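You operate a simulated robot arm through the tools that you are given. There is no shell and no other tool. Be economical: measure what you need, move in short steps, check, and stop when the job is done.

You are at the controls of a simulated two-armed robot. One attempt, no reset.

Task
Take the cap off the oil bottle and lay it down on the top of the check bench. Take the scouring pad on the top of the check bench and put it away on the top of the side table. Fetch the box with the white lid and set it on the top of the small pallet load. Fetch the orange chock and set it on the top of the ball table. Take the orange gauge and put it on the shelf under the steel bench. The order is free. Set down upright: box with the white lid, orange chock, orange gauge.
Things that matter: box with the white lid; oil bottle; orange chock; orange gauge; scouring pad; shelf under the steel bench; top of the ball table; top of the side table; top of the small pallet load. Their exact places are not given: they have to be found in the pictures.

It is judged by the outcome, as a careful person would: the job done as asked, and still so three seconds after it is handed in. It fails if anything else is knocked over, pushed out of place, dropped, spilled or broken. Lids that push on must go on centred and level and be pressed home; caps that screw on are set level and turned clockwise until they are tight.

Robot
Two 7-joint arms with two-finger parallel grippers on one trunk, on a base that drives. Base frame: it is fixed to the floor where the robot stands at the start and does not move with it; the origin is under the middle of the robot, x ahead of it, y to its left, z up. Readings come in cm, degrees, newtons and seconds.
The left shoulder is at the start at [5, 16.5, 123], the right one opposite. Places, roughly: box with the white lid [-50, 100, 50]; oil bottle [50, 25, 100]; orange chock (10x5x9 cm) [-340, 20, 80]; orange gauge [-225, -450, 50]; scouring pad (9x6x6 cm) [30, 70, 90]; shelf under the steel bench [-290, -480, 40]; top of the ball table [-200, -440, 40]; top of the side table [-510, -700, 80]; top of the small pallet load [-330, -160, 80]. Payload 3.91 kg a hand.
The TCP of each hand is the grasp point between the finger pads, 3 cm short of the fingertips. In the tool frame z runs along the fingers and y along their closing line. The gripper opens to 11 cm. The fingers are 2 cm wide and 1 cm thick; the gripper's body (4.8 by 11.2 cm) begins 5.5 cm behind the TCP.
Orientation is that of the tool frame in the base frame, as [roll, pitch, yaw] about the fixed x, y, z axes, in that order (R = Rz(yaw) Ry(pitch) Rx(roll)). With the fingers straight down and closing along the base's y, the tool's x points along the base's -x, its y along +y and its z along -z.

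Tools
- The arms move only by the tool move_arm. It takes "left_moves", "right_moves" or both (then of equal length, played together; a hand with none holds still); each is a list of rows, each a list of 7 numbers: the turn, a rotation vector about the tool's x, y, z in degrees, then the shift along the tool's x, y, z in cm, then the finger opening in cm, from 0 to 11. In form: [[ax, ay, az, dx, dy, dz, fingers], ...]. A call has 1 to 12 rows; each row is the pose to reach, as a shift and turn from the pose commanded when the call began, along the tool's axes at that moment. Each row takes 0.2 s and may step no farther than 5 cm and 8.6 degrees from the row before; otherwise, or with a gripper value out of range, the whole call is refused. A pose out of reach is approached as far as the arm can. The call stops where the force on the tool passes 40 N (or 10 N more than at its start, if that is more) or the arm is blocked; 0.2 s more then pass. The fingers move at their own pace (about 4.5 cm/s each) and stop on an object; they squeeze with about 26 N. The grip force told is the motor's: it shows also when the fingers shut on nothing. Time passes only in rows, and 0.2 s behind the last, so rows that repeat a pose let the fingers close. It gives the time, the measured TCP pose, the force on the tool (base axes), the opening and the grip force at its end, in the units of the frame above (readings bear some noise), with the torque about the TCP (base axes, N m) and any sound that the robot's microphone picked up.
- Cameras (640 x 400 px; columns grow to the right, rows downward): "scene" is now at [10.41, 5.19, 140.89]; the picture's right is [0.58, -0.81, 0.00], its down [-0.40, -0.29, -0.87] and it looks along [0.71, 0.51, -0.49] (base axes); focal length 256 px, centre (320, 200). "left" rides on the left gripper at [7.2, -1.7, -10.3] in its tool frame; the picture's right is [0.23, 0.97, 0.00], its down [-0.76, 0.18, -0.62] and it looks along [-0.61, 0.14, 0.78] (tool axes); focal length 222 px, centre (320, 200). "right" rides on the right gripper at [7.2, 1.7, -10.3] in its tool frame; the picture's right is [-0.23, 0.97, 0.00], its down [-0.76, -0.18, -0.62] and it looks along [-0.61, -0.14, 0.78] (tool axes); focal length 222 px, centre (320, 200).
- camera(camera): a new picture of that camera. No time passes.
- move_column(by): slides the trunk up (or, below 0, down) by that many cm; the arms and the scene camera ride with it, the base frame stays. It gives what a move gives, with no picture.
- roll_base(legs): drives the robot by 1 to 6 legs, each [ahead, left, turn to the left] in cm, cm and degrees, along the robot's own axes; the way and the turn of a leg run together, so that a leg with both is an arc; at most 150 cm and 180 degrees a leg. The arms and the cameras ride along, it lands a little off, and it stops where it bumps. It gives what a move gives.
- aim_head(pan, tilt): turns the head with the scene camera to pan (to the left, within 80 degrees either way) and tilt (down, from -29 to 69), counted from straight ahead of the robot. It gives what a move gives.
- measure_at(camera, pixels): for up to 12 pixels [column, row] of the newest picture of that camera ("zoom" is the newest enlarged one), the place [x, y, z] in the base frame of the surface seen there, good to about 0.2 cm. No time passes.
- inspect(camera, box): a new picture of the part [left, top, right, bottom] of that camera's present view, enlarged. No time passes.
- close_job(): hands the job in; it is judged then, once.

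Work in short steps. Measure before you move; look again where a grasp or a placing could have gone wrong, and mend it. You have 110 turns and 100 pictures in all, those below and enlarged ones among them. Open the grippers and draw the arms clear of the work before you hand the job in, unless the task says otherwise; then end with one line.

The tools are called after "Call:" by a JSON object that holds its "fn" and its "kwargs". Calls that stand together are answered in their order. move_arm: Moves the arms, as the interface text tells. Its arguments: {"type":"object","properties":{"left_moves":{"type":"array"},"right_moves":{"type":"array"}},"required":[]} The other tools are called the same way: move_column (by) slides the trunk up or down; roll_base (legs) drives the base; aim_head (pan, tilt) turns the head that bears the scene camera; camera (camera) takes a picture; measure_at (camera, pixels) gives the place of the surface under pixels of a picture; inspect (camera, box) takes an enlarged picture of a part of a camera's view; close_job () hands the job in.

At the start:

```text
time_s: 0.0
left_ee_pos: [36.03, 47.41, 120.69]
left_tool_rot: [180.0, 0.1, -179.9]
left_contact_force: [0.6, 0.6, 0.8]
left_wrist_torque: [0.02, 0.01, 0.04]
left_gripper_width: 10.98
left_finger_force: 0.1
right_ee_pos: [41.67, 2.16, 124.75]
right_tool_rot: [179.9, 0.1, -180.0]
right_contact_force: [-0.3, -0.2, 0.5]
right_wrist_torque: [0.03, -0.01, 0.01]
right_gripper_width: 10.99
right_finger_force: 0.1
trunk travel left (down, up): [-45.0, 5.3]
robot x, y, heading: [0.03, 0.28, 0.2]
head pan, tilt: [35.6, 29.6]
```

scene: 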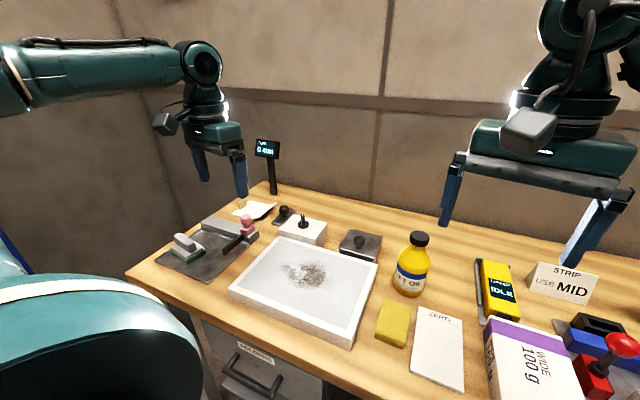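
right: 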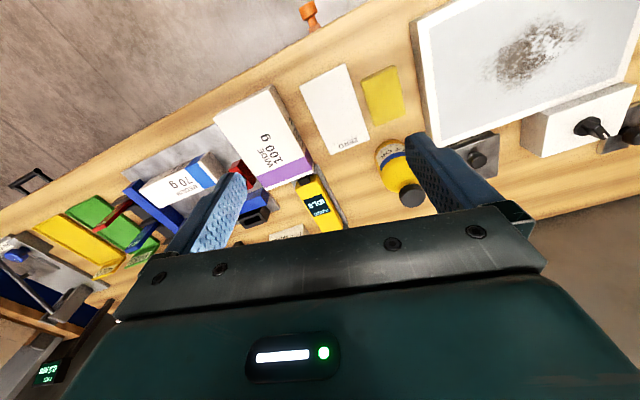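
left: 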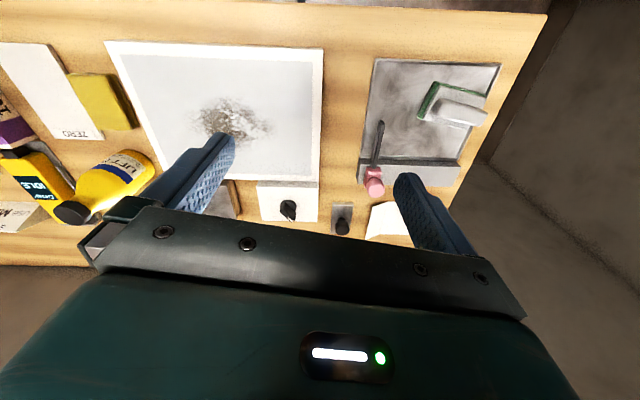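

The scene shows the oil bottle at (411,265) and a green/grey pad-like item at (187,245). I measure these and zoom in on both.

Call:
{"fn": "measure_at", "kwargs": {"camera": "scene", "pixels": [[419, 238], [419, 234], [411, 270], [187, 240], [180, 252], [200, 250], [395, 310], [330, 200], [205, 265], [440, 340], [360, 238], [300, 210]]}}

Call:
{"fn": "inspect", "kwargs": {"camera": "scene", "box": [140, 180, 300, 280]}}

Call:
{"fn": "inspect", "kwargs": {"camera": "scene", "box": [340, 210, 500, 310]}}

```text
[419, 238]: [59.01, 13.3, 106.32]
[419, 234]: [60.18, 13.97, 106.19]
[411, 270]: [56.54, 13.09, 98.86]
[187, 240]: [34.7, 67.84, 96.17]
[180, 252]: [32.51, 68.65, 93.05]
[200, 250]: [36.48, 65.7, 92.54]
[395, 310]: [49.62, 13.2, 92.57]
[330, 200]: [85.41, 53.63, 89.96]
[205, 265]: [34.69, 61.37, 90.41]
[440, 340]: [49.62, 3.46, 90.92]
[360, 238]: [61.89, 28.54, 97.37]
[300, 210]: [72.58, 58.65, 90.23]
```

```text
4.00 times, centred on (220, 230) of scene
```

zoom: 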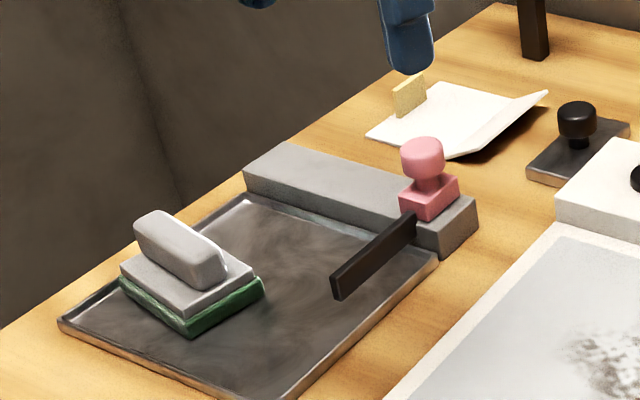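

```text
4.00 times, centred on (420, 260) of scene
```

zoom: 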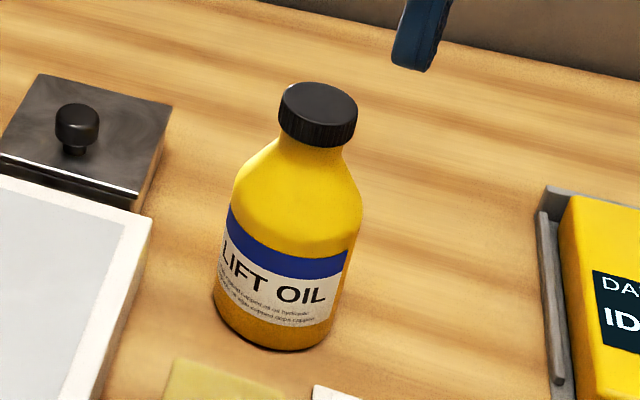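

I measure the cap and bottle outlines, and the scouring pad's handle, on fresh zooms.

Call:
{"fn": "measure_at", "kwargs": {"camera": "zoom", "pixels": [[318, 100], [284, 95], [352, 105], [325, 86], [308, 118], [300, 140], [345, 140], [290, 190], [222, 300], [335, 300], [280, 345], [120, 330]]}}

Call:
{"fn": "inspect", "kwargs": {"camera": "left", "box": [340, 40, 540, 240]}}

Call:
{"fn": "measure_at", "kwargs": {"camera": "left", "pixels": [[430, 110], [486, 122], [445, 93], [460, 112], [420, 112], [430, 88], [478, 105], [440, 120], [73, 213], [60, 213], [115, 178], [410, 150]]}}

```text
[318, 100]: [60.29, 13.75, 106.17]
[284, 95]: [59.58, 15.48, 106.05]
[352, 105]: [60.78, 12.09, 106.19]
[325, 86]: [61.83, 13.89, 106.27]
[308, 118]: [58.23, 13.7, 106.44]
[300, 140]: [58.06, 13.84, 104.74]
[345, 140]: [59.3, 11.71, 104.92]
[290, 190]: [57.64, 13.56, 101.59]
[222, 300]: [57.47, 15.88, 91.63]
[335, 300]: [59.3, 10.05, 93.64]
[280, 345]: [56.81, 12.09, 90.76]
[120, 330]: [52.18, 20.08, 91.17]
```

```text
2.00 times, centred on (440, 140) of left
```

zoom: 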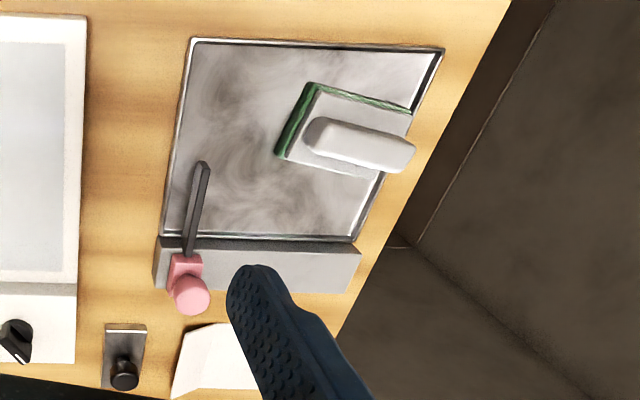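

```text
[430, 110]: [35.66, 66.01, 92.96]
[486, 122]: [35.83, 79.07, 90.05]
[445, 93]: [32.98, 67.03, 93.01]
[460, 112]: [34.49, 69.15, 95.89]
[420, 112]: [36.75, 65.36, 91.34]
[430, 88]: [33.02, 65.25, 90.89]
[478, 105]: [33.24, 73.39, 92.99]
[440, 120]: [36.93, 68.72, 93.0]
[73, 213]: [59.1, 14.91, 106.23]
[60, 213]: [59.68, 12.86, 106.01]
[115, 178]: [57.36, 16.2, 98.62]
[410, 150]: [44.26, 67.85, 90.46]
```

The cap is centred near (60.1, 13.8), top at z≈106.2, and the bottle is about 6.5 cm wide. I will hold the body with the left hand, tilted in from the front-left, and unscrew with the right. First I pre-orient both hands.

Call:
{"fn": "move_arm", "kwargs": {"left_moves": [[0, 0, 6, 0, 0, 0, 11], [0, 0, 12, 0, 0, 0, 11], [0, 0, 18, 0, 0, 0, 11], [0, 0, 24, 0, 0, 0, 11], [0, 0, 30, 0, 0, 0, 11], [0, 0, 30, 0, 0, 0, 11]], "right_moves": [[0, 0, -8, 0, -2, 0, 11], [0, 0, -16, 0, -4, 0, 11], [0, 0, -24, 0, -6, 0, 11], [0, 0, -32, 0, -8, 0, 11], [0, 0, -40, 0, -10, 0, 11], [0, 0, -45, 0, -11, 0, 11]]}}

Call:
{"fn": "move_arm", "kwargs": {"left_moves": [[0, -8.3, 0, 0, 0, 0, 11], [0, -16.6, 0, 0, 0, 0, 11], [0, -25, 0, 0, 0, 0, 11], [0, -33.3, 0, 0, 0, 0, 11], [0, -41.6, 0, 0, 0, 0, 11], [0, -50, 0, 0, 0, 0, 11], [0, -50, 0, 0, 0, 0, 11]]}}

```text
time_s: 1.4
left_ee_pos: [36.06, 47.43, 120.69]
left_tool_rot: [179.9, 0.0, 150.0]
left_contact_force: [-0.4, -0.3, 0.3]
left_wrist_torque: [0.01, 0.01, -0.02]
left_gripper_width: 11.01
left_finger_force: 0.0
right_ee_pos: [41.52, -8.96, 124.68]
right_tool_rot: [-179.9, -0.1, -134.8]
right_contact_force: [0.9, 0.0, -0.8]
right_wrist_torque: [0.02, -0.02, 0.0]
right_gripper_width: 11.01
right_finger_force: 0.1
trunk travel left (down, up): [-45.0, 5.3]
robot x, y, heading: [0.04, -0.01, -0.0]
head pan, tilt: [35.6, 29.6]
```

```text
time_s: 3.0
left_ee_pos: [36.05, 47.36, 120.63]
left_tool_rot: [179.8, 50.2, 150.0]
left_contact_force: [0.8, -0.1, -0.1]
left_wrist_torque: [0.02, 0.01, 0.02]
left_gripper_width: 11.0
left_finger_force: 0.2
right_ee_pos: [41.57, -8.91, 124.59]
right_tool_rot: [-179.9, 0.0, -135.0]
right_contact_force: [-0.4, -0.3, 0.6]
right_wrist_torque: [0.02, 0.05, 0.0]
right_gripper_width: 11.02
right_finger_force: 0.0
trunk travel left (down, up): [-45.0, 5.3]
robot x, y, heading: [0.13, -0.15, 0.2]
head pan, tilt: [35.6, 29.6]
```

Orientation is as wanted. I bring the left hand to the pre-grasp, 12 cm back from the bottle along the tool axis.

Call:
{"fn": "move_arm", "kwargs": {"left_moves": [[0, 0, 0, -0.7, -2.17, 4.03, 11], [0, 0, 0, -1.4, -4.35, 8.05, 11], [0, 0, 0, -2.1, -6.52, 12.08, 11], [0, 0, 0, -2.8, -8.7, 16.1, 11], [0, 0, 0, -3.5, -10.87, 20.13, 11], [0, 0, 0, -4.2, -13.04, 24.15, 11], [0, 0, 0, -4.9, -15.22, 28.18, 11], [0, 0, 0, -5.61, -17.39, 32.2, 11], [0, 0, 0, -5.61, -17.39, 32.2, 11]]}}

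Call:
{"fn": "camera", "kwargs": {"camera": "left"}}

Call:
{"fn": "camera", "kwargs": {"camera": "scene"}}

```text
time_s: 5.0
left_ee_pos: [51.8, 18.32, 104.41]
left_tool_rot: [179.8, 50.1, 150.0]
left_contact_force: [-0.3, 0.1, -0.2]
left_wrist_torque: [0.04, 0.01, -0.01]
left_gripper_width: 11.0
left_finger_force: 0.0
right_ee_pos: [41.53, -8.89, 124.83]
right_tool_rot: [-180.0, 0.0, -135.0]
right_contact_force: [0.2, -0.1, -0.5]
right_wrist_torque: [0.0, 0.01, -0.03]
right_gripper_width: 11.01
right_finger_force: 0.1
trunk travel left (down, up): [-45.0, 5.3]
robot x, y, heading: [0.29, -0.09, 0.1]
head pan, tilt: [35.6, 29.6]
```

```text
93 pictures are left
```

left: 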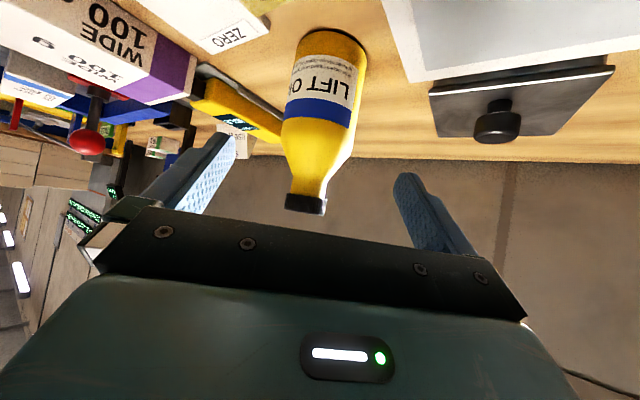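

```text
92 pictures are left
```

scene: 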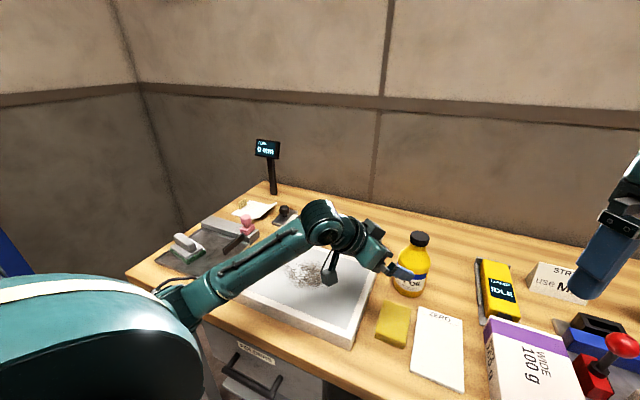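

The bottle sits midway between the left fingers (310,120). I advance and close on the body.

Call:
{"fn": "move_arm", "kwargs": {"left_moves": [[0, 0, 0, 0.24, 0, 3.7, 11], [0, 0, 0, 0.48, 0, 7.4, 11], [0, 0, 0, 0.71, 0, 11.1, 11], [0, 0, 0, 0.71, 0, 11.1, 11], [0, 0, 0, 0.71, 0, 11.1, 8], [0, 0, 0, 0.71, 0, 11.1, 5], [0, 0, 0, 0.71, 0, 11.1, 5], [0, 0, 0, 0.71, 0, 11.1, 5]]}}

Call:
{"fn": "camera", "kwargs": {"camera": "scene"}}

```text
time_s: 6.8
left_ee_pos: [58.93, 14.04, 96.64]
left_tool_rot: [179.9, 50.1, 150.0]
left_contact_force: [0.9, 0.8, 1.1]
left_wrist_torque: [0.04, 0.02, 0.03]
left_gripper_width: 6.83
left_finger_force: 25.7
right_ee_pos: [41.61, -8.76, 124.62]
right_tool_rot: [179.9, -0.1, -134.9]
right_contact_force: [-0.6, 0.2, 0.6]
right_wrist_torque: [0.01, 0.03, -0.01]
right_gripper_width: 11.03
right_finger_force: 0.0
trunk travel left (down, up): [-45.0, 5.3]
robot x, y, heading: [0.14, -0.3, 0.2]
head pan, tilt: [35.6, 29.6]
```

```text
91 pictures are left
```

scene: 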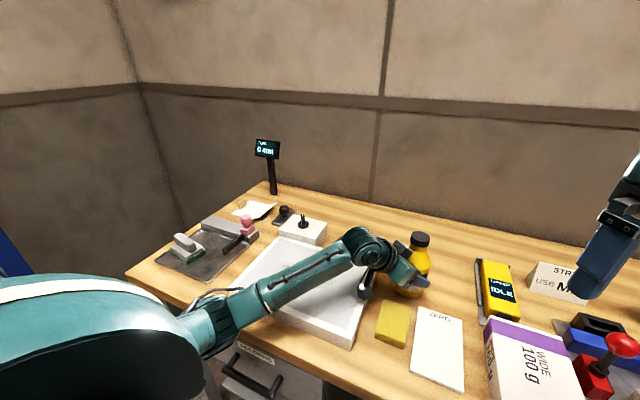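

The bottle is held (6.83 cm). I re-measure the cap before bringing the right hand over it.

Call:
{"fn": "inspect", "kwargs": {"camera": "scene", "box": [340, 210, 500, 310]}}

Call:
{"fn": "measure_at", "kwargs": {"camera": "scene", "pixels": [[420, 235], [412, 236], [427, 239], [421, 243], [468, 260], [460, 230], [430, 210], [520, 255], [560, 285], [497, 285]]}}

```text
4.00 times, centred on (420, 260) of scene
```

zoom: 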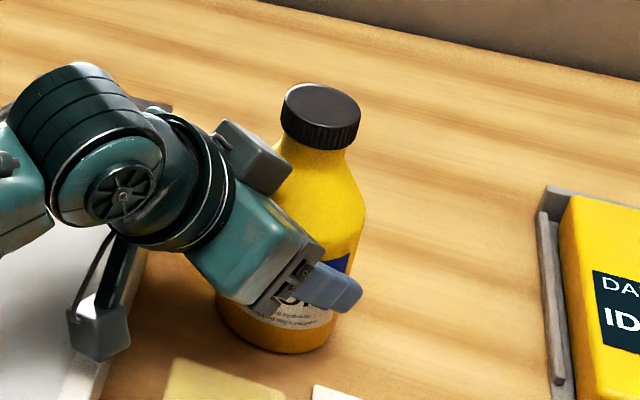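

```text
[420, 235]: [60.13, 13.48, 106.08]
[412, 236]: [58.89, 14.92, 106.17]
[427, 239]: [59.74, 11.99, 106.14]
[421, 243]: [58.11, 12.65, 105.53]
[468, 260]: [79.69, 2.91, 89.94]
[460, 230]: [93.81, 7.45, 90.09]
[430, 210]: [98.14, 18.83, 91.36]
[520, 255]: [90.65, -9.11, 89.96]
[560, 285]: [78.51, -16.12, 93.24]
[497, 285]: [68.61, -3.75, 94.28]
```

Cap centre is about (60.2, 13.5). I measure the grey box on top of the left gripper at zoom (255,155) to be sure of clearance, and move the right hand to 8 cm above grip height.

Call:
{"fn": "measure_at", "kwargs": {"camera": "zoom", "pixels": [[250, 140], [280, 150], [225, 125], [320, 100], [290, 95], [350, 110], [330, 85], [75, 70], [300, 130]]}}

Call:
{"fn": "move_arm", "kwargs": {"right_moves": [[0, 0, 0, -4.1, 0.37, 1.5, 11], [0, 0, 0, -8.3, 0.74, 3, 9], [0, 0, 0, -12.4, 1.1, 4.5, 6.5], [0, 0, 0, -16.5, 1.5, 6, 6.5], [0, 0, 0, -20.6, 1.9, 7.5, 6.5], [0, 0, 0, -24.8, 2.2, 9, 6.5], [0, 0, 0, -28.9, 2.6, 10.5, 6.5], [0, 0, 0, -28.9, 2.6, 10.5, 6.5]]}}

Call:
{"fn": "camera", "kwargs": {"camera": "right"}}

Call:
{"fn": "camera", "kwargs": {"camera": "scene"}}

```text
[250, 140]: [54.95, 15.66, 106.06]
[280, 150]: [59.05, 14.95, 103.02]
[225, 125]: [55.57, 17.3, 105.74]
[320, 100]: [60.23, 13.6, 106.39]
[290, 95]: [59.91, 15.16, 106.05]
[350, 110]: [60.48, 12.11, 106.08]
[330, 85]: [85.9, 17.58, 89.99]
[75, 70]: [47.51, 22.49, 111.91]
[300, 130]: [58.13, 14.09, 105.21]
```

```text
time_s: 8.6
left_ee_pos: [58.8, 14.16, 96.55]
left_tool_rot: [179.9, 50.2, 150.0]
left_contact_force: [-0.5, 1.7, 1.3]
left_wrist_torque: [0.11, -0.07, 0.04]
left_gripper_width: 6.78
left_finger_force: 26.3
right_ee_pos: [53.89, 8.58, 114.67]
right_tool_rot: [179.9, 0.1, -135.6]
right_contact_force: [1.0, 0.5, -0.4]
right_wrist_torque: [-0.02, -0.01, -0.01]
right_gripper_width: 6.51
right_finger_force: 0.0
right hand out of reach, approached as far as the arm can: row 5, 6, 7, 8
trunk travel left (down, up): [-45.0, 5.3]
robot x, y, heading: [-0.02, -0.06, -0.1]
head pan, tilt: [35.6, 29.6]
```

```text
89 pictures are left
```

right: 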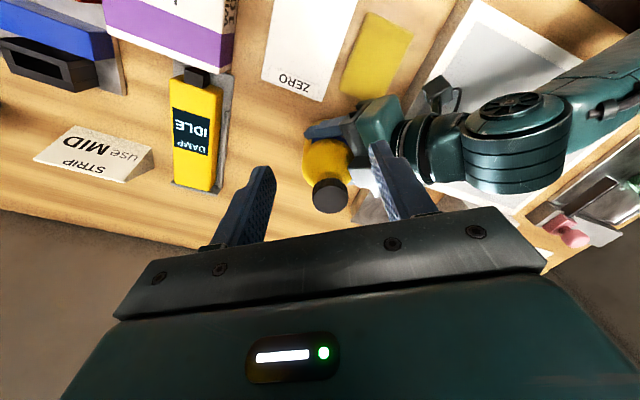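

```text
88 pictures are left
```

scene: 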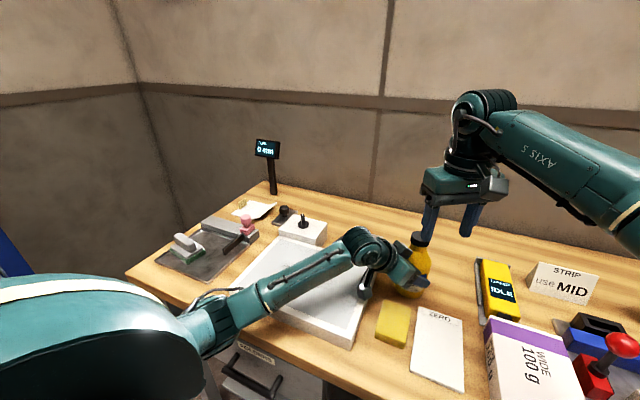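

The right arm falls about 8 cm short of the cap. I release the bottle, back the left hand off, and measure the bench's front edge to drive the robot to a better stand.

Call:
{"fn": "move_arm", "kwargs": {"left_moves": [[0, 0, 0, 0, 0, 0, 9], [0, 0, 0, 0, 0, 0, 11], [0, 0, 0, 0, 0, 0, 11], [0, 0, 0, 0, 0, -3.7, 11], [0, 0, 0, 0, 0, -7.4, 11], [0, 0, 0, 0, 0, -11.1, 11], [0, 0, 0, 0, 0, -15, 11]], "right_moves": [[0, 0, 0, 0, 0, 0, 6.5], [0, 0, 0, 0, 0, -2, 6.5], [0, 0, 0, 3, 0, -4, 6.5], [0, 0, 0, 6, 0, -6, 6.5], [0, 0, 0, 10, 0, -8, 6.5], [0, 0, 0, 14, 0, -8, 6.5], [0, 0, 0, 17, 0, -8, 6.5]]}}

Call:
{"fn": "aim_head", "kwargs": {"pan": 10, "tilt": 60}}

Call:
{"fn": "camera", "kwargs": {"camera": "scene"}}

```text
time_s: 10.2
left_ee_pos: [48.73, 20.14, 106.21]
left_tool_rot: [179.9, 50.1, 150.1]
left_contact_force: [-0.2, 0.6, 0.9]
left_wrist_torque: [0.0, -0.04, -0.01]
left_gripper_width: 11.04
left_finger_force: 0.0
right_ee_pos: [41.99, -3.56, 122.82]
right_tool_rot: [-180.0, 0.2, -135.0]
right_contact_force: [0.5, 0.9, 0.8]
right_wrist_torque: [0.01, -0.04, -0.02]
right_gripper_width: 6.47
right_finger_force: 0.0
right hand out of reach, approached as far as the arm can: row 2
trunk travel left (down, up): [-45.0, 5.3]
robot x, y, heading: [0.0, -0.29, 0.0]
head pan, tilt: [35.6, 29.6]
```

```text
time_s: 11.2
left_ee_pos: [48.84, 20.11, 106.16]
left_tool_rot: [179.9, 50.0, 150.0]
left_contact_force: [0.3, 0.2, 0.0]
left_wrist_torque: [0.02, 0.0, -0.01]
left_gripper_width: 11.01
left_finger_force: 0.1
right_ee_pos: [42.12, -3.46, 122.85]
right_tool_rot: [179.9, 0.1, -135.0]
right_contact_force: [1.0, -0.3, -0.3]
right_wrist_torque: [0.01, 0.0, 0.02]
right_gripper_width: 6.47
right_finger_force: 0.1
trunk travel left (down, up): [-45.0, 5.3]
robot x, y, heading: [-0.03, -0.01, -0.1]
head pan, tilt: [10.0, 60.0]
```

```text
87 pictures are left
```

scene: 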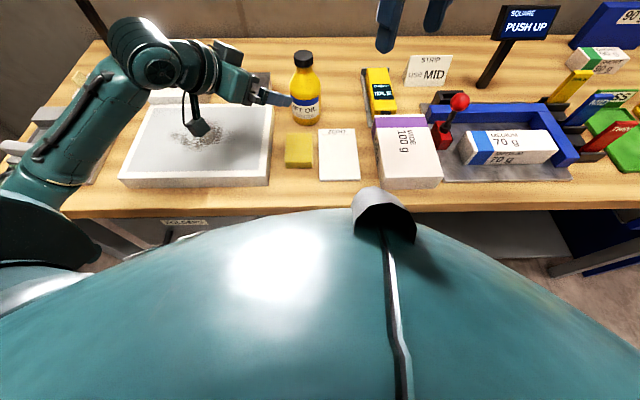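

I measure the bench's edge (row ~212) against the robot's chest.

Call:
{"fn": "measure_at", "kwargs": {"camera": "scene", "pixels": [[250, 205], [120, 213], [300, 206], [600, 206], [300, 215], [370, 195], [500, 215], [298, 60], [390, 240]]}}

```text
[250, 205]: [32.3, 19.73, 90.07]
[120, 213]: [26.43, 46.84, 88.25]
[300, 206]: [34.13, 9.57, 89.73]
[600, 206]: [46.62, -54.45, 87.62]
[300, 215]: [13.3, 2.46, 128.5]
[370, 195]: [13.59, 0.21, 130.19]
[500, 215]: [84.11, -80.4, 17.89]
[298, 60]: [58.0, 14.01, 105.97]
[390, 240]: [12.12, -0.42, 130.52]
```

The bench edge runs at about 11° to the robot, and the bottle is almost dead ahead in bench terms. Turning left brings the right shoulder forward, so I raise the left hand and turn 36° in place.

Call:
{"fn": "move_arm", "kwargs": {"left_moves": [[0, 0, 0, -3.5, 0, -3, 11], [0, 0, 0, -7, 0, -6, 11], [0, 0, 0, -10.7, 0, -9, 11], [0, 0, 0, -10.7, 0, -13, 11]]}}

Call:
{"fn": "roll_base", "kwargs": {"legs": [[0, 0, 36]]}}

Call:
{"fn": "aim_head", "kwargs": {"pan": -15, "tilt": 35}}

Call:
{"fn": "camera", "kwargs": {"camera": "scene"}}

```text
time_s: 12.2
left_ee_pos: [46.47, 21.45, 122.7]
left_tool_rot: [179.9, 50.1, 150.1]
left_contact_force: [-0.5, 0.3, 0.0]
left_wrist_torque: [0.02, 0.0, 0.0]
left_gripper_width: 10.99
left_finger_force: 0.2
right_ee_pos: [42.1, -3.43, 122.87]
right_tool_rot: [179.9, -0.1, -134.9]
right_contact_force: [-0.4, -0.2, 0.3]
right_wrist_torque: [-0.03, 0.01, 0.02]
right_gripper_width: 6.51
right_finger_force: 0.0
trunk travel left (down, up): [-45.0, 5.3]
robot x, y, heading: [0.32, 0.05, 0.1]
head pan, tilt: [10.0, 60.0]
```

```text
time_s: 14.2
left_ee_pos: [25.47, 44.47, 122.61]
left_tool_rot: [179.9, 50.0, -174.4]
left_contact_force: [-0.1, -0.1, -0.3]
left_wrist_torque: [-0.01, -0.01, -0.03]
left_gripper_width: 11.01
left_finger_force: 0.2
right_ee_pos: [36.25, 21.56, 122.82]
right_tool_rot: [-179.9, 0.1, -99.5]
right_contact_force: [-0.3, -0.6, 0.0]
right_wrist_torque: [0.02, 0.0, -0.02]
right_gripper_width: 6.49
right_finger_force: 0.1
trunk travel left (down, up): [-45.0, 5.3]
robot x, y, heading: [0.1, 0.24, 35.7]
head pan, tilt: [10.0, 60.0]
```

```text
time_s: 15.1
left_ee_pos: [25.51, 44.49, 122.6]
left_tool_rot: [179.9, 50.1, -174.5]
left_contact_force: [0.1, -0.2, -0.2]
left_wrist_torque: [0.0, 0.04, 0.01]
left_gripper_width: 11.0
left_finger_force: 0.1
right_ee_pos: [36.34, 21.51, 122.73]
right_tool_rot: [-180.0, 0.0, -99.4]
right_contact_force: [-0.1, -1.0, -0.8]
right_wrist_torque: [0.01, -0.01, 0.01]
right_gripper_width: 6.49
right_finger_force: 0.1
trunk travel left (down, up): [-45.0, 5.3]
robot x, y, heading: [-0.01, 0.17, 35.4]
head pan, tilt: [-15.0, 35.0]
```

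```text
86 pictures are left
```

scene: 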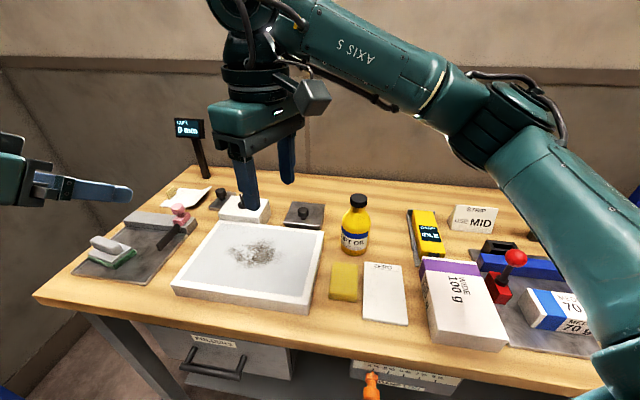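

Heading is now 35.5°. I move the right hand above the cap first to check reach, then swing the left to the pre-grasp.

Call:
{"fn": "move_arm", "kwargs": {"right_moves": [[0, 0, 0, 0.67, -4.15, 0.95, 6.5], [0, 0, 0, 1.33, -8.3, 1.9, 6.5], [0, 0, 0, 2, -12.45, 2.85, 6.5], [0, 0, 0, 2.67, -16.6, 3.8, 6.5], [0, 0, 0, 3.33, -20.75, 4.75, 6.5], [0, 0, 0, 4, -24.9, 5.7, 6.5], [0, 0, 0, 4, -24.9, 5.7, 6.5]]}}

Call:
{"fn": "move_arm", "kwargs": {"left_moves": [[3.03, 0, 2.54, -0.08, -3.13, 3.23, 11], [6.07, 0, 5.09, -0.16, -6.27, 6.47, 11], [9.1, 0, 7.63, -0.23, -9.4, 9.7, 11], [12.1, 0, 10.2, -0.31, -12.5, 12.9, 11], [15.2, 0, 12.7, -0.39, -15.7, 16.2, 11], [18.2, 0, 15.3, -0.47, -18.8, 19.4, 11], [21.2, 0, 17.8, -0.54, -21.9, 22.6, 11], [24.3, 0, 20.4, -0.62, -25.1, 25.9, 11], [27.3, 0, 22.9, -0.7, -28.2, 29.1, 11], [27.3, 0, 22.9, -0.7, -28.2, 29.1, 11]]}}

Call:
{"fn": "camera", "kwargs": {"camera": "scene"}}

Call:
{"fn": "camera", "kwargs": {"camera": "left"}}

```text
time_s: 16.7
left_ee_pos: [25.65, 44.41, 122.78]
left_tool_rot: [-180.0, 50.0, -174.5]
left_contact_force: [0.6, 0.6, -0.1]
left_wrist_torque: [-0.04, 0.02, -0.07]
left_gripper_width: 11.0
left_finger_force: 0.1
right_ee_pos: [51.31, 14.82, 118.47]
right_tool_rot: [-180.0, 0.1, -99.7]
right_contact_force: [-0.3, 0.0, 0.2]
right_wrist_torque: [0.01, -0.04, 0.01]
right_gripper_width: 6.5
right_finger_force: 0.0
right hand out of reach, approached as far as the arm can: row 4, 5, 6, 7
trunk travel left (down, up): [-45.0, 5.3]
robot x, y, heading: [0.2, 0.07, 35.5]
head pan, tilt: [-15.0, 35.0]
```

```text
time_s: 18.9
left_ee_pos: [50.84, 18.6, 104.48]
left_tool_rot: [179.8, 49.9, 149.9]
left_contact_force: [0.4, -0.6, -0.1]
left_wrist_torque: [-0.02, 0.02, -0.01]
left_gripper_width: 11.02
left_finger_force: 0.1
right_ee_pos: [51.18, 14.91, 118.61]
right_tool_rot: [-180.0, 0.0, -99.8]
right_contact_force: [-0.1, -0.1, 0.5]
right_wrist_torque: [0.02, 0.01, 0.03]
right_gripper_width: 6.52
right_finger_force: 0.1
trunk travel left (down, up): [-45.0, 5.3]
robot x, y, heading: [0.15, 0.02, 35.5]
head pan, tilt: [-15.0, 35.0]
```

```text
85 pictures are left
```

scene: 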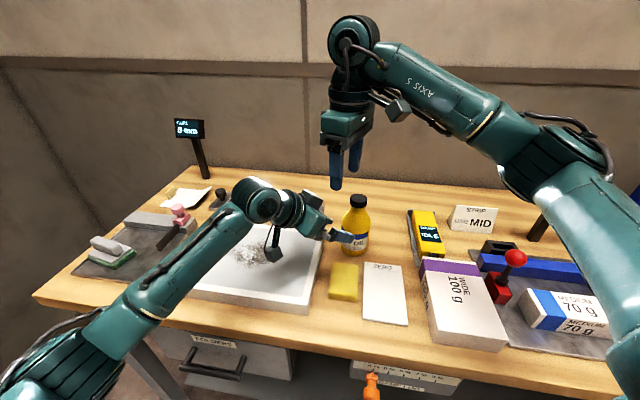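

```text
84 pictures are left
```

left: 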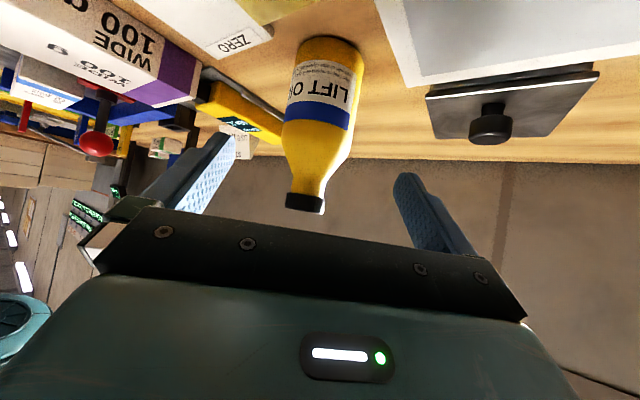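

The right arm is limited by wrist bend at that height, not by length (its elbow is well bent), so a higher trunk should help. I raise the trunk 5 cm and then regrip the bottle with the left hand.

Call:
{"fn": "move_column", "kwargs": {"by": 5}}

Call:
{"fn": "move_arm", "kwargs": {"right_moves": [[0, 0, 0, 3, 0, 0, 6.5], [0, 0, 0, 6, 0, 0, 6.5], [0, 0, 0, 9, 0, 2, 6.5], [0, 0, 0, 11, -1, 6, 6.5], [0, 0, 0, 11, -4, 9, 6.5], [0, 0, 0, 11, -7, 11, 6.5], [0, 0, 0, 11, -7, 11, 6.5]]}}

```text
time_s: 19.9
left_ee_pos: [50.88, 18.67, 109.55]
left_tool_rot: [179.8, 50.1, 149.9]
left_contact_force: [0.1, -0.2, 0.1]
left_wrist_torque: [-0.03, 0.03, 0.02]
left_gripper_width: 10.99
left_finger_force: 0.1
right_ee_pos: [51.19, 14.92, 123.56]
right_tool_rot: [180.0, 0.1, -99.7]
right_contact_force: [0.3, 0.4, -0.5]
right_wrist_torque: [-0.01, -0.06, 0.0]
right_gripper_width: 6.5
right_finger_force: 0.1
trunk travel left (down, up): [-50.0, 0.3]
robot x, y, heading: [-0.1, -0.05, 35.3]
head pan, tilt: [-15.0, 35.0]
```

```text
time_s: 21.4
left_ee_pos: [50.92, 18.52, 109.53]
left_tool_rot: [179.9, 49.9, 149.9]
left_contact_force: [0.5, 0.0, 0.1]
left_wrist_torque: [0.01, 0.0, 0.0]
left_gripper_width: 11.0
left_finger_force: 0.0
right_ee_pos: [50.2, 3.71, 117.45]
right_tool_rot: [180.0, 0.0, -99.8]
right_contact_force: [-0.1, 0.2, -0.5]
right_wrist_torque: [-0.01, 0.02, 0.03]
right_gripper_width: 6.5
right_finger_force: 0.1
right hand out of reach, approached as far as the arm can: row 5, 6, 7
trunk travel left (down, up): [-50.0, 0.3]
robot x, y, heading: [0.02, -0.41, 35.7]
head pan, tilt: [-15.0, 35.0]
```

Reach seems coupled to the yaw of the right wrist (joint-7 limit on the counter-clockwise side). I turn the right hand clockwise by 65° and retry the reach toward the bottle's near side.

Call:
{"fn": "move_arm", "kwargs": {"right_moves": [[0, 0, 8, 0, 0, 0, 6.5], [0, 0, 16, 0, 0, 0, 6.5], [0, 0, 24, 0, 0, 0, 6.5], [0, 0, 32, 0, 0, 0, 6.5], [0, 0, 40, 0, 0, 0, 6.5], [0, 0, 48, 0, 0, 0, 6.5], [0, 0, 56, 0, 0, 0, 6.5], [0, 0, 64, 0, 0, 0, 6.5], [0, 0, 64, 0.5, -4, 3, 6.5], [0, 0, 64, 1, -8, 6, 6.5], [0, 0, 64, 1, -8, 6, 6.5]]}}

```text
refused: row 9 steps farther than a row can; nothing moved
```

Call:
{"fn": "move_arm", "kwargs": {"right_moves": [[0, 0, 8, 0, 0, 0, 6.5], [0, 0, 16, 0, 0, 0, 6.5], [0, 0, 24, 0, 0, 0, 6.5], [0, 0, 32, 0, 0, 0, 6.5], [0, 0, 40, 0, 0, 0, 6.5], [0, 0, 48, 0, 0, 0, 6.5], [0, 0, 56, 0, 0, 0, 6.5], [0, 0, 64, 0, 0, 0, 6.5], [0, 0, 64, 0.5, -3, 2, 6.5], [0, 0, 64, 1, -6, 4, 6.5], [0, 0, 64, 1, -8, 6, 6.5], [0, 0, 64, 1, -8, 6, 6.5]]}}

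```text
time_s: 24.1
left_ee_pos: [50.95, 18.69, 109.49]
left_tool_rot: [179.9, 50.0, 149.9]
left_contact_force: [-0.1, 0.2, 0.0]
left_wrist_torque: [-0.02, 0.01, -0.01]
left_gripper_width: 11.0
left_finger_force: 0.1
right_ee_pos: [58.1, 1.31, 111.35]
right_tool_rot: [-179.9, 0.2, -163.7]
right_contact_force: [-0.2, 0.2, 0.2]
right_wrist_torque: [0.02, -0.01, -0.01]
right_gripper_width: 6.52
right_finger_force: 0.0
trunk travel left (down, up): [-50.0, 0.3]
robot x, y, heading: [0.18, -0.36, 35.6]
head pan, tilt: [-15.0, 35.0]
```

Confirmed: the right arm now reaches (58,1,111). I regrip the bottle with the left hand while turning the right further clockwise to gain unscrewing range.

Call:
{"fn": "move_arm", "kwargs": {"left_moves": [[0, 0, 0, 3.9, 0, 0, 11], [0, 0, 0, 3.9, 0, 3.8, 11], [0, 0, 0, 3.9, 0, 7.6, 11], [0, 0, 0, 3.9, 0, 11.4, 11], [0, 0, 0, 3.9, 0, 15.2, 11], [0, 0, 0, 3.9, 0, 15.2, 11], [0, 0, 0, 3.9, 0, 15.2, 8], [0, 0, 0, 3.9, 0, 15.2, 5], [0, 0, 0, 3.9, 0, 15.2, 5], [0, 0, 0, 3.9, 0, 15.2, 5]], "right_moves": [[0, 0, 8.4, 0, 0, 0, 6.5], [0, 0, 16.8, 0, 0, 0, 6.5], [0, 0, 25.2, 0, 0, 0, 6.5], [0, 0, 33.6, 0, 0, 0, 6.5], [0, 0, 42, 0, 0, 0, 6.5], [0, 0, 50.4, 0, 0, 0, 6.5], [0, 0, 58.8, 0, 0, 0, 6.5], [0, 0, 67.2, 0, 0, 0, 6.5], [0, 0, 75.6, 0, 0, 0, 6.5], [0, 0, 84, 0, 0, 0, 6.5]]}}

Call:
{"fn": "inspect", "kwargs": {"camera": "scene", "box": [260, 140, 480, 280]}}

```text
time_s: 26.2
left_ee_pos: [58.91, 14.21, 96.52]
left_tool_rot: [179.9, 50.0, 149.9]
left_contact_force: [0.6, 0.7, -0.3]
left_wrist_torque: [0.03, -0.07, -0.01]
left_gripper_width: 6.75
left_finger_force: 25.9
right_ee_pos: [58.09, 1.42, 111.27]
right_tool_rot: [-180.0, 0.1, 112.2]
right_contact_force: [-0.2, 0.5, -0.2]
right_wrist_torque: [0.02, -0.03, 0.01]
right_gripper_width: 6.47
right_finger_force: 0.1
trunk travel left (down, up): [-50.0, 0.3]
robot x, y, heading: [-0.16, 0.2, 35.4]
head pan, tilt: [-15.0, 35.0]
```

```text
2.86 times, centred on (370, 210) of scene
```

zoom: 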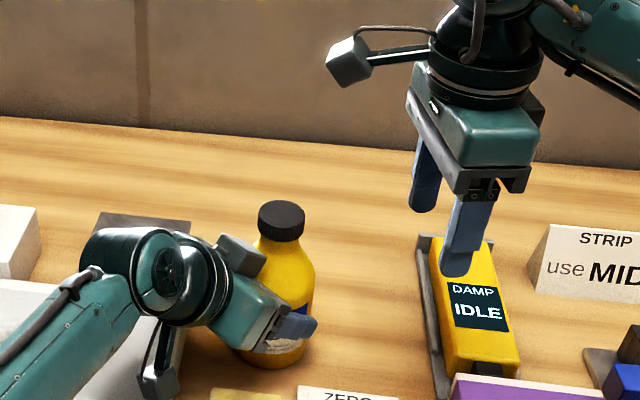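

Bottle gripped. I measure the cap once more in this zoom at (281,215).

Call:
{"fn": "measure_at", "kwargs": {"camera": "zoom", "pixels": [[281, 214], [260, 215], [302, 214], [282, 204], [280, 226]]}}

```text
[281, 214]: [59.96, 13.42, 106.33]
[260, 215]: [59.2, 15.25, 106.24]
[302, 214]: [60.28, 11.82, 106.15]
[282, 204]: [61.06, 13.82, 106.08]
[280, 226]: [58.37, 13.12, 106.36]
```

Cap centre ≈ (59.95, 13.5). I move the right hand over it and lower to z 106.2.

Call:
{"fn": "move_arm", "kwargs": {"right_moves": [[0, 0, 0, 3.5, 2.1, 0, 6.5], [0, 0, 0, 7, 4.2, 0, 6.5], [0, 0, 0, 10.5, 6.28, 0, 6.5], [0, 0, 0, 10.5, 6.28, 0, 6.5], [0, 0, 0, 10.5, 6.28, 2.5, 6.5], [0, 0, 0, 10.5, 6.28, 5.1, 6.5], [0, 0, 0, 10.5, 6.28, 5.1, 6.5]]}}

Call:
{"fn": "inspect", "kwargs": {"camera": "scene", "box": [260, 140, 480, 280]}}

Call:
{"fn": "camera", "kwargs": {"camera": "right"}}

```text
time_s: 27.9
left_ee_pos: [58.83, 14.16, 96.5]
left_tool_rot: [179.8, 50.0, 150.0]
left_contact_force: [-0.3, -0.3, 1.2]
left_wrist_torque: [-0.01, -0.05, -0.01]
left_gripper_width: 6.6
left_finger_force: 26.0
right_ee_pos: [59.97, 13.61, 106.06]
right_tool_rot: [-180.0, 0.1, 112.2]
right_contact_force: [0.2, 0.5, 0.4]
right_wrist_torque: [0.02, -0.04, 0.01]
right_gripper_width: 6.49
right_finger_force: 0.0
trunk travel left (down, up): [-50.0, 0.3]
robot x, y, heading: [0.15, 0.36, 35.4]
head pan, tilt: [-15.0, 35.0]
```

```text
2.86 times, centred on (370, 210) of scene
```

zoom: 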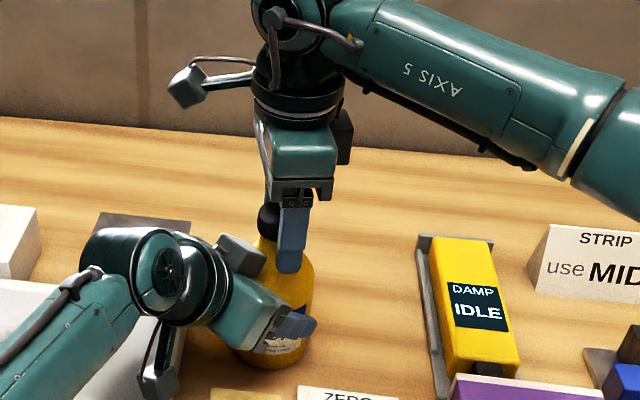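

```text
81 pictures are left
```

right: 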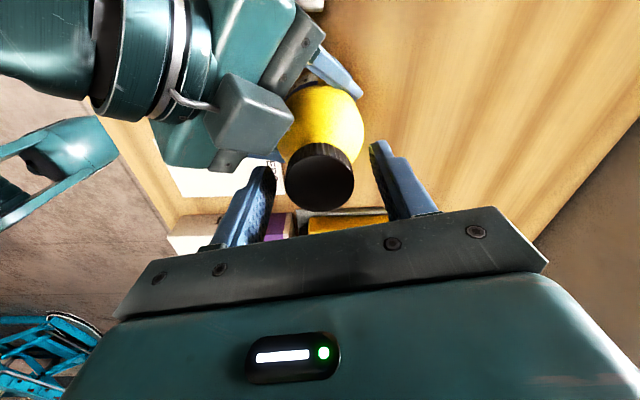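

The cap lies between the right fingers, with the knuckle box of the left hand clear. I close on the cap.

Call:
{"fn": "move_arm", "kwargs": {"right_moves": [[0, 0, 0, 0, 0, 0, 5], [0, 0, 0, 0, 0, 0, 3], [0, 0, 0, 0, 0, 0, 3], [0, 0, 0, 0, 0, 0, 3]]}}

Call:
{"fn": "move_arm", "kwargs": {"right_moves": [[0, 0, -8, 0, 0, 0, 3], [0, 0, -16, 0, 0, 0, 3], [0, 0, -24, 0, 0, -0.02, 3], [0, 0, -32, 0, 0, -0.03, 3], [0, 0, -40, 0, 0, -0.04, 3], [0, 0, -48, 0, 0, -0.05, 3], [0, 0, -56, 0, 0, -0.06, 3], [0, 0, -64, 0, 0, -0.07, 3], [0, 0, -72, 0, 0, -0.08, 3], [0, 0, -80, 0, 0, -0.1, 3]]}}

Call:
{"fn": "inspect", "kwargs": {"camera": "scene", "box": [260, 140, 480, 280]}}

```text
time_s: 28.9
left_ee_pos: [58.74, 14.23, 96.61]
left_tool_rot: [179.9, 50.0, 149.8]
left_contact_force: [-1.8, -1.4, 0.9]
left_wrist_torque: [0.12, -0.22, -0.02]
left_gripper_width: 6.6
left_finger_force: 26.3
right_ee_pos: [59.87, 13.51, 106.16]
right_tool_rot: [179.9, 0.0, 112.3]
right_contact_force: [1.7, 0.8, 0.1]
right_wrist_torque: [0.0, 0.04, 0.0]
right_gripper_width: 3.76
right_finger_force: 26.0
trunk travel left (down, up): [-50.0, 0.3]
robot x, y, heading: [0.03, -0.17, 35.7]
head pan, tilt: [-15.0, 35.0]
```

```text
time_s: 31.1
left_ee_pos: [58.78, 14.11, 96.59]
left_tool_rot: [179.9, 50.1, 149.7]
left_contact_force: [-12.6, -10.8, 2.3]
left_wrist_torque: [0.65, -0.7, -0.15]
left_gripper_width: 6.56
left_finger_force: 26.2
right_ee_pos: [60.02, 13.43, 106.33]
right_tool_rot: [179.9, 0.1, -167.6]
right_contact_force: [12.4, 9.9, -0.6]
right_wrist_torque: [0.22, -0.5, -0.01]
right_gripper_width: 3.74
right_finger_force: 25.9
trunk travel left (down, up): [-50.0, 0.3]
robot x, y, heading: [0.1, 0.11, 35.8]
head pan, tilt: [-15.0, 35.0]
```

```text
2.86 times, centred on (370, 210) of scene
```

zoom: 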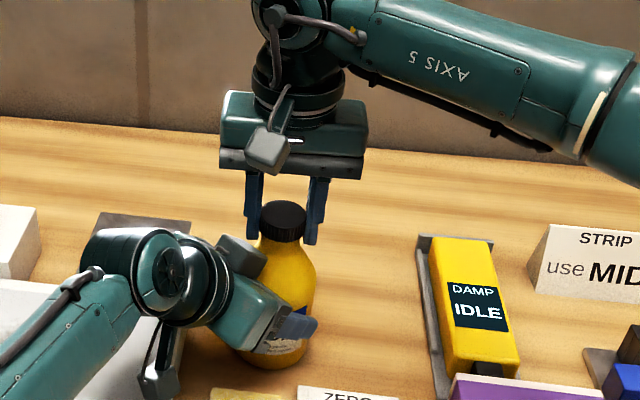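

80° turned with little axial torque; some lateral force built up. I add 24° more, open to relieve, and wind the hand back clockwise for a second bite.

Call:
{"fn": "move_arm", "kwargs": {"right_moves": [[0, 0, -8, 0, 0, 0, 3], [0, 0, -16, 0, 0, 0, 3], [0, 0, -24, 0, 0, -0.03, 3], [0, 0, -24, 0, 0, -0.03, 4.5], [0, 0, -24, 0, 0, -0.03, 6.5], [0, 0, -24, 0, 0, -0.03, 6.5]]}}

Call:
{"fn": "inspect", "kwargs": {"camera": "scene", "box": [300, 180, 400, 260]}}

Call:
{"fn": "move_arm", "kwargs": {"right_moves": [[0, 0, 8.5, 0, 0, 0, 6.5], [0, 0, 17, 0, 0, 0, 6.5], [0, 0, 25.5, 0, 0, 0, 6.5], [0, 0, 34, 0, 0, 0, 6.5], [0, 0, 42.5, 0, 0, 0, 6.5], [0, 0, 51, 0, 0, 0, 6.5], [0, 0, 59.5, 0, 0, 0, 6.5], [0, 0, 68, 0, 0, 0, 6.5], [0, 0, 76.5, 0, 0, 0, 6.5], [0, 0, 85, 0, 0, 0, 6.5], [0, 0, 93.5, 0, 0, 0, 6.5], [0, 0, 102, 0, 0, 0, 6.5]]}}

```text
time_s: 32.5
left_ee_pos: [58.87, 14.33, 96.52]
left_tool_rot: [180.0, 50.1, 150.1]
left_contact_force: [-36.5, -0.2, 6.6]
left_wrist_torque: [-0.74, -2.78, 0.27]
left_gripper_width: 6.56
left_finger_force: 26.1
right_ee_pos: [60.41, 13.12, 106.36]
right_tool_rot: [-179.5, 0.4, -144.0]
right_contact_force: [36.4, -4.8, 1.3]
right_wrist_torque: [-0.07, -0.93, -0.73]
right_gripper_width: 5.3
right_finger_force: 0.0
trunk travel left (down, up): [-50.0, 0.3]
robot x, y, heading: [-0.01, -0.25, 35.7]
head pan, tilt: [-15.0, 35.0]
```

```text
5.00 times, centred on (350, 220) of scene
```

zoom: 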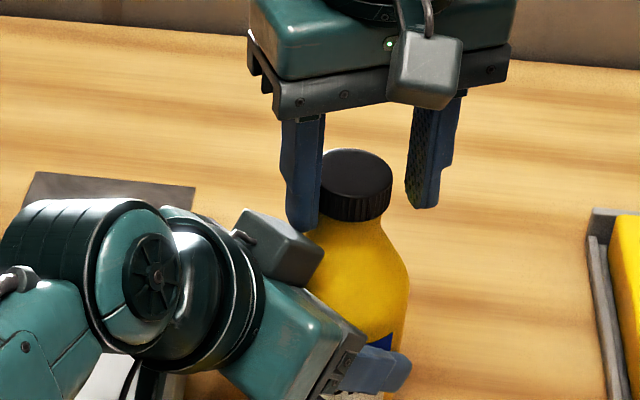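

```text
time_s: 35.0
left_ee_pos: [58.99, 14.27, 96.53]
left_tool_rot: [180.0, 50.0, 149.8]
left_contact_force: [0.1, -0.3, -0.4]
left_wrist_torque: [0.02, 0.03, -0.02]
left_gripper_width: 6.59
left_finger_force: 26.0
right_ee_pos: [59.99, 13.41, 106.18]
right_tool_rot: [180.0, 0.0, 114.1]
right_contact_force: [-0.2, -0.8, 0.6]
right_wrist_torque: [-0.02, 0.02, 0.02]
right_gripper_width: 6.48
right_finger_force: 0.1
trunk travel left (down, up): [-50.0, 0.3]
robot x, y, heading: [-0.34, -0.01, 35.5]
head pan, tilt: [-15.0, 35.0]
```

The stop was the right finger opening against the left hand's knuckle box, now relieved. I check the cap's position before the second bite.

Call:
{"fn": "inspect", "kwargs": {"camera": "scene", "box": [300, 180, 400, 260]}}

Call:
{"fn": "measure_at", "kwargs": {"camera": "zoom", "pixels": [[352, 175], [335, 175], [385, 175], [360, 155], [350, 200]]}}

```text
5.00 times, centred on (350, 220) of scene
```

zoom: 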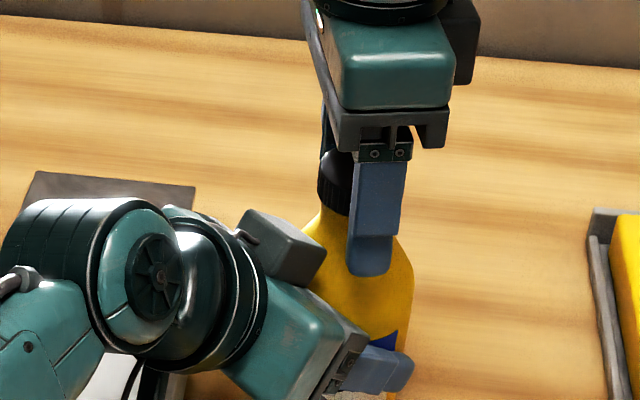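

```text
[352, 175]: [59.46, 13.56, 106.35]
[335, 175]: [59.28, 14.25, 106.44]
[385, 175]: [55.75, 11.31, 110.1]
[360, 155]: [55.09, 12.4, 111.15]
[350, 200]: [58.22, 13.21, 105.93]
```

Cap is still seated at about the same spot (top ≈106.4). Second bite: grip slightly higher and turn 76° counter-clockwise.

Call:
{"fn": "move_arm", "kwargs": {"right_moves": [[0, 0, 0, 0, 0, -0.4, 5], [0, 0, 0, 0, 0, -0.4, 3], [0, 0, 0, 0, 0, -0.4, 3], [0, 0, -8, 0, 0, -0.4, 3], [0, 0, -16, 0, 0, -0.42, 3], [0, 0, -24, 0, 0, -0.44, 3], [0, 0, -32, 0, 0, -0.46, 3], [0, 0, -40, 0, 0, -0.48, 3], [0, 0, -48, 0, 0, -0.5, 3], [0, 0, -56, 0, 0, -0.52, 3], [0, 0, -64, 0, 0, -0.54, 3], [0, 0, -72, 0, 0, -0.56, 3]]}}

Call:
{"fn": "inspect", "kwargs": {"camera": "scene", "box": [300, 180, 400, 260]}}

```text
time_s: 37.6
left_ee_pos: [58.77, 14.41, 96.52]
left_tool_rot: [179.8, 50.0, 149.8]
left_contact_force: [-2.0, -0.2, -1.4]
left_wrist_torque: [0.05, -0.14, 0.01]
left_gripper_width: 6.62
left_finger_force: 25.9
right_ee_pos: [59.76, 13.47, 106.77]
right_tool_rot: [-179.9, -0.2, -173.4]
right_contact_force: [2.1, 0.2, 0.4]
right_wrist_torque: [-0.02, -0.05, 0.01]
right_gripper_width: 3.76
right_finger_force: 26.3
trunk travel left (down, up): [-50.0, 0.3]
robot x, y, heading: [-0.35, 0.36, 35.4]
head pan, tilt: [-15.0, 35.0]
```

```text
5.00 times, centred on (350, 220) of scene
```

zoom: 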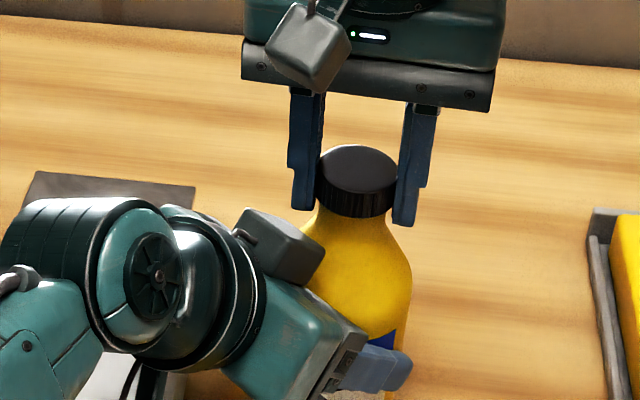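

Clean turn with low forces, about 175–180° in all. I test with a small 0.5 cm lift.

Call:
{"fn": "move_arm", "kwargs": {"right_moves": [[0, 0, 0, 0, 0, -0.2, 3], [0, 0, 0, 0, 0, -0.4, 3]]}}

Call:
{"fn": "inspect", "kwargs": {"camera": "scene", "box": [300, 180, 400, 260]}}

```text
time_s: 38.2
left_ee_pos: [58.8, 14.24, 96.51]
left_tool_rot: [180.0, 50.0, 149.9]
left_contact_force: [-0.1, 0.0, 0.6]
left_wrist_torque: [0.02, 0.04, -0.04]
left_gripper_width: 6.58
left_finger_force: 26.2
right_ee_pos: [59.97, 13.39, 107.16]
right_tool_rot: [179.9, 0.0, -173.5]
right_contact_force: [-0.4, 0.5, 0.4]
right_wrist_torque: [-0.01, 0.0, 0.05]
right_gripper_width: 3.77
right_finger_force: 25.9
trunk travel left (down, up): [-50.0, 0.3]
robot x, y, heading: [0.33, -0.11, 35.3]
head pan, tilt: [-15.0, 35.0]
```

```text
5.00 times, centred on (350, 220) of scene
```

zoom: 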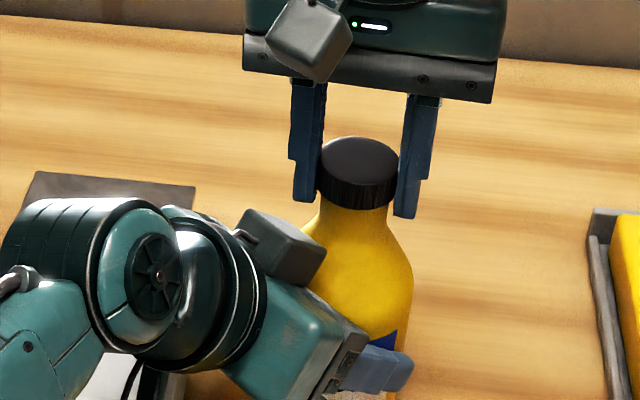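

Zero force: the cap is free. I raise it, and take a view to choose a spot on the bench.

Call:
{"fn": "move_arm", "kwargs": {"right_moves": [[0, 0, 0, 0, 0, -2, 3], [0, 0, 0, 0, 0, -4, 3]]}}

Call:
{"fn": "inspect", "kwargs": {"camera": "scene", "box": [290, 180, 490, 300]}}

Call:
{"fn": "measure_at", "kwargs": {"camera": "zoom", "pixels": [[340, 200], [330, 250], [350, 160], [385, 190], [395, 110], [300, 290], [250, 270], [385, 240], [345, 130], [300, 170]]}}

```text
time_s: 38.9
left_ee_pos: [58.9, 14.23, 96.52]
left_tool_rot: [180.0, 50.1, 149.9]
left_contact_force: [-0.3, 0.1, 0.8]
left_wrist_torque: [0.02, 0.02, -0.01]
left_gripper_width: 6.6
left_finger_force: 25.9
right_ee_pos: [59.94, 13.53, 111.32]
right_tool_rot: [180.0, 0.0, -173.7]
right_contact_force: [0.2, -0.6, -0.3]
right_wrist_torque: [0.01, -0.01, -0.01]
right_gripper_width: 3.77
right_finger_force: 25.9
trunk travel left (down, up): [-50.0, 0.3]
robot x, y, heading: [0.09, -0.09, 35.4]
head pan, tilt: [-15.0, 35.0]
```

```text
3.20 times, centred on (390, 240) of scene
```

zoom: 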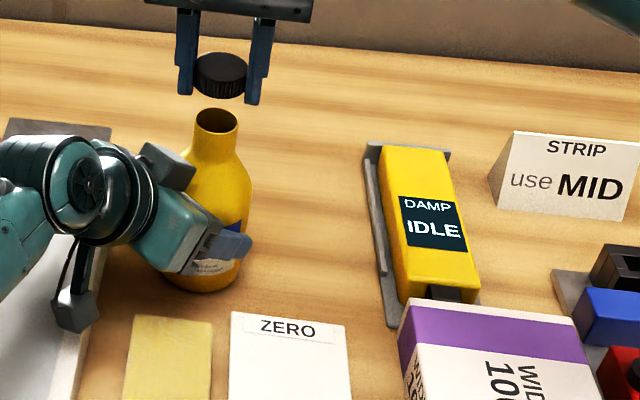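

```text
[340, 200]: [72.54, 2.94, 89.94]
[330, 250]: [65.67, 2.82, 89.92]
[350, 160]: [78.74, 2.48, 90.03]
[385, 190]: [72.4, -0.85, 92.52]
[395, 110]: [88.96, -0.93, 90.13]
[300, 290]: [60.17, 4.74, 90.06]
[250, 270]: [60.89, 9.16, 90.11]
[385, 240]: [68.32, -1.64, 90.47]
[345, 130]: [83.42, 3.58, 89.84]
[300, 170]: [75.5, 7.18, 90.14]
```

The cap is clear. I carry it to the bare spot at (67, 5) and lower until it is on the bench.

Call:
{"fn": "move_arm", "kwargs": {"right_moves": [[0, 0, 0, -2, -3.1, 0, 3], [0, 0, 0, -4, -6.2, 0, 3], [0, 0, 0, -6.1, -9.2, 0, 3], [0, 0, 0, -6.1, -9.2, 4.5, 3], [0, 0, 0, -6.1, -9.2, 9, 3], [0, 0, 0, -6.1, -9.2, 13.5, 3], [0, 0, 0, -6.1, -9.2, 16.5, 3], [0, 0, 0, -6.1, -9.2, 18.1, 3], [0, 0, 0, -6.1, -9.2, 18.1, 3]]}}

Call:
{"fn": "inspect", "kwargs": {"camera": "scene", "box": [290, 180, 490, 300]}}

```text
time_s: 40.9
left_ee_pos: [58.93, 14.25, 96.47]
left_tool_rot: [179.9, 49.9, 149.9]
left_contact_force: [0.3, 0.2, 0.1]
left_wrist_torque: [-0.04, 0.05, 0.01]
left_gripper_width: 6.6
left_finger_force: 26.5
right_ee_pos: [67.01, 4.7, 93.05]
right_tool_rot: [-179.9, 0.0, -173.6]
right_contact_force: [-0.6, 0.0, 0.5]
right_wrist_torque: [0.01, 0.04, 0.0]
right_gripper_width: 3.75
right_finger_force: 26.0
trunk travel left (down, up): [-50.0, 0.3]
robot x, y, heading: [-0.14, 0.13, 35.4]
head pan, tilt: [-15.0, 35.0]
```

```text
3.20 times, centred on (390, 240) of scene
```

zoom: 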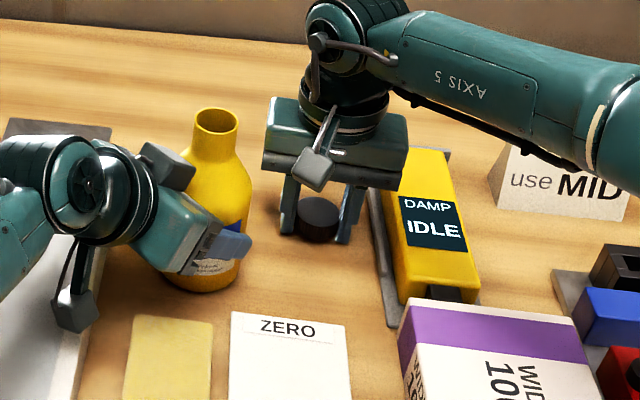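

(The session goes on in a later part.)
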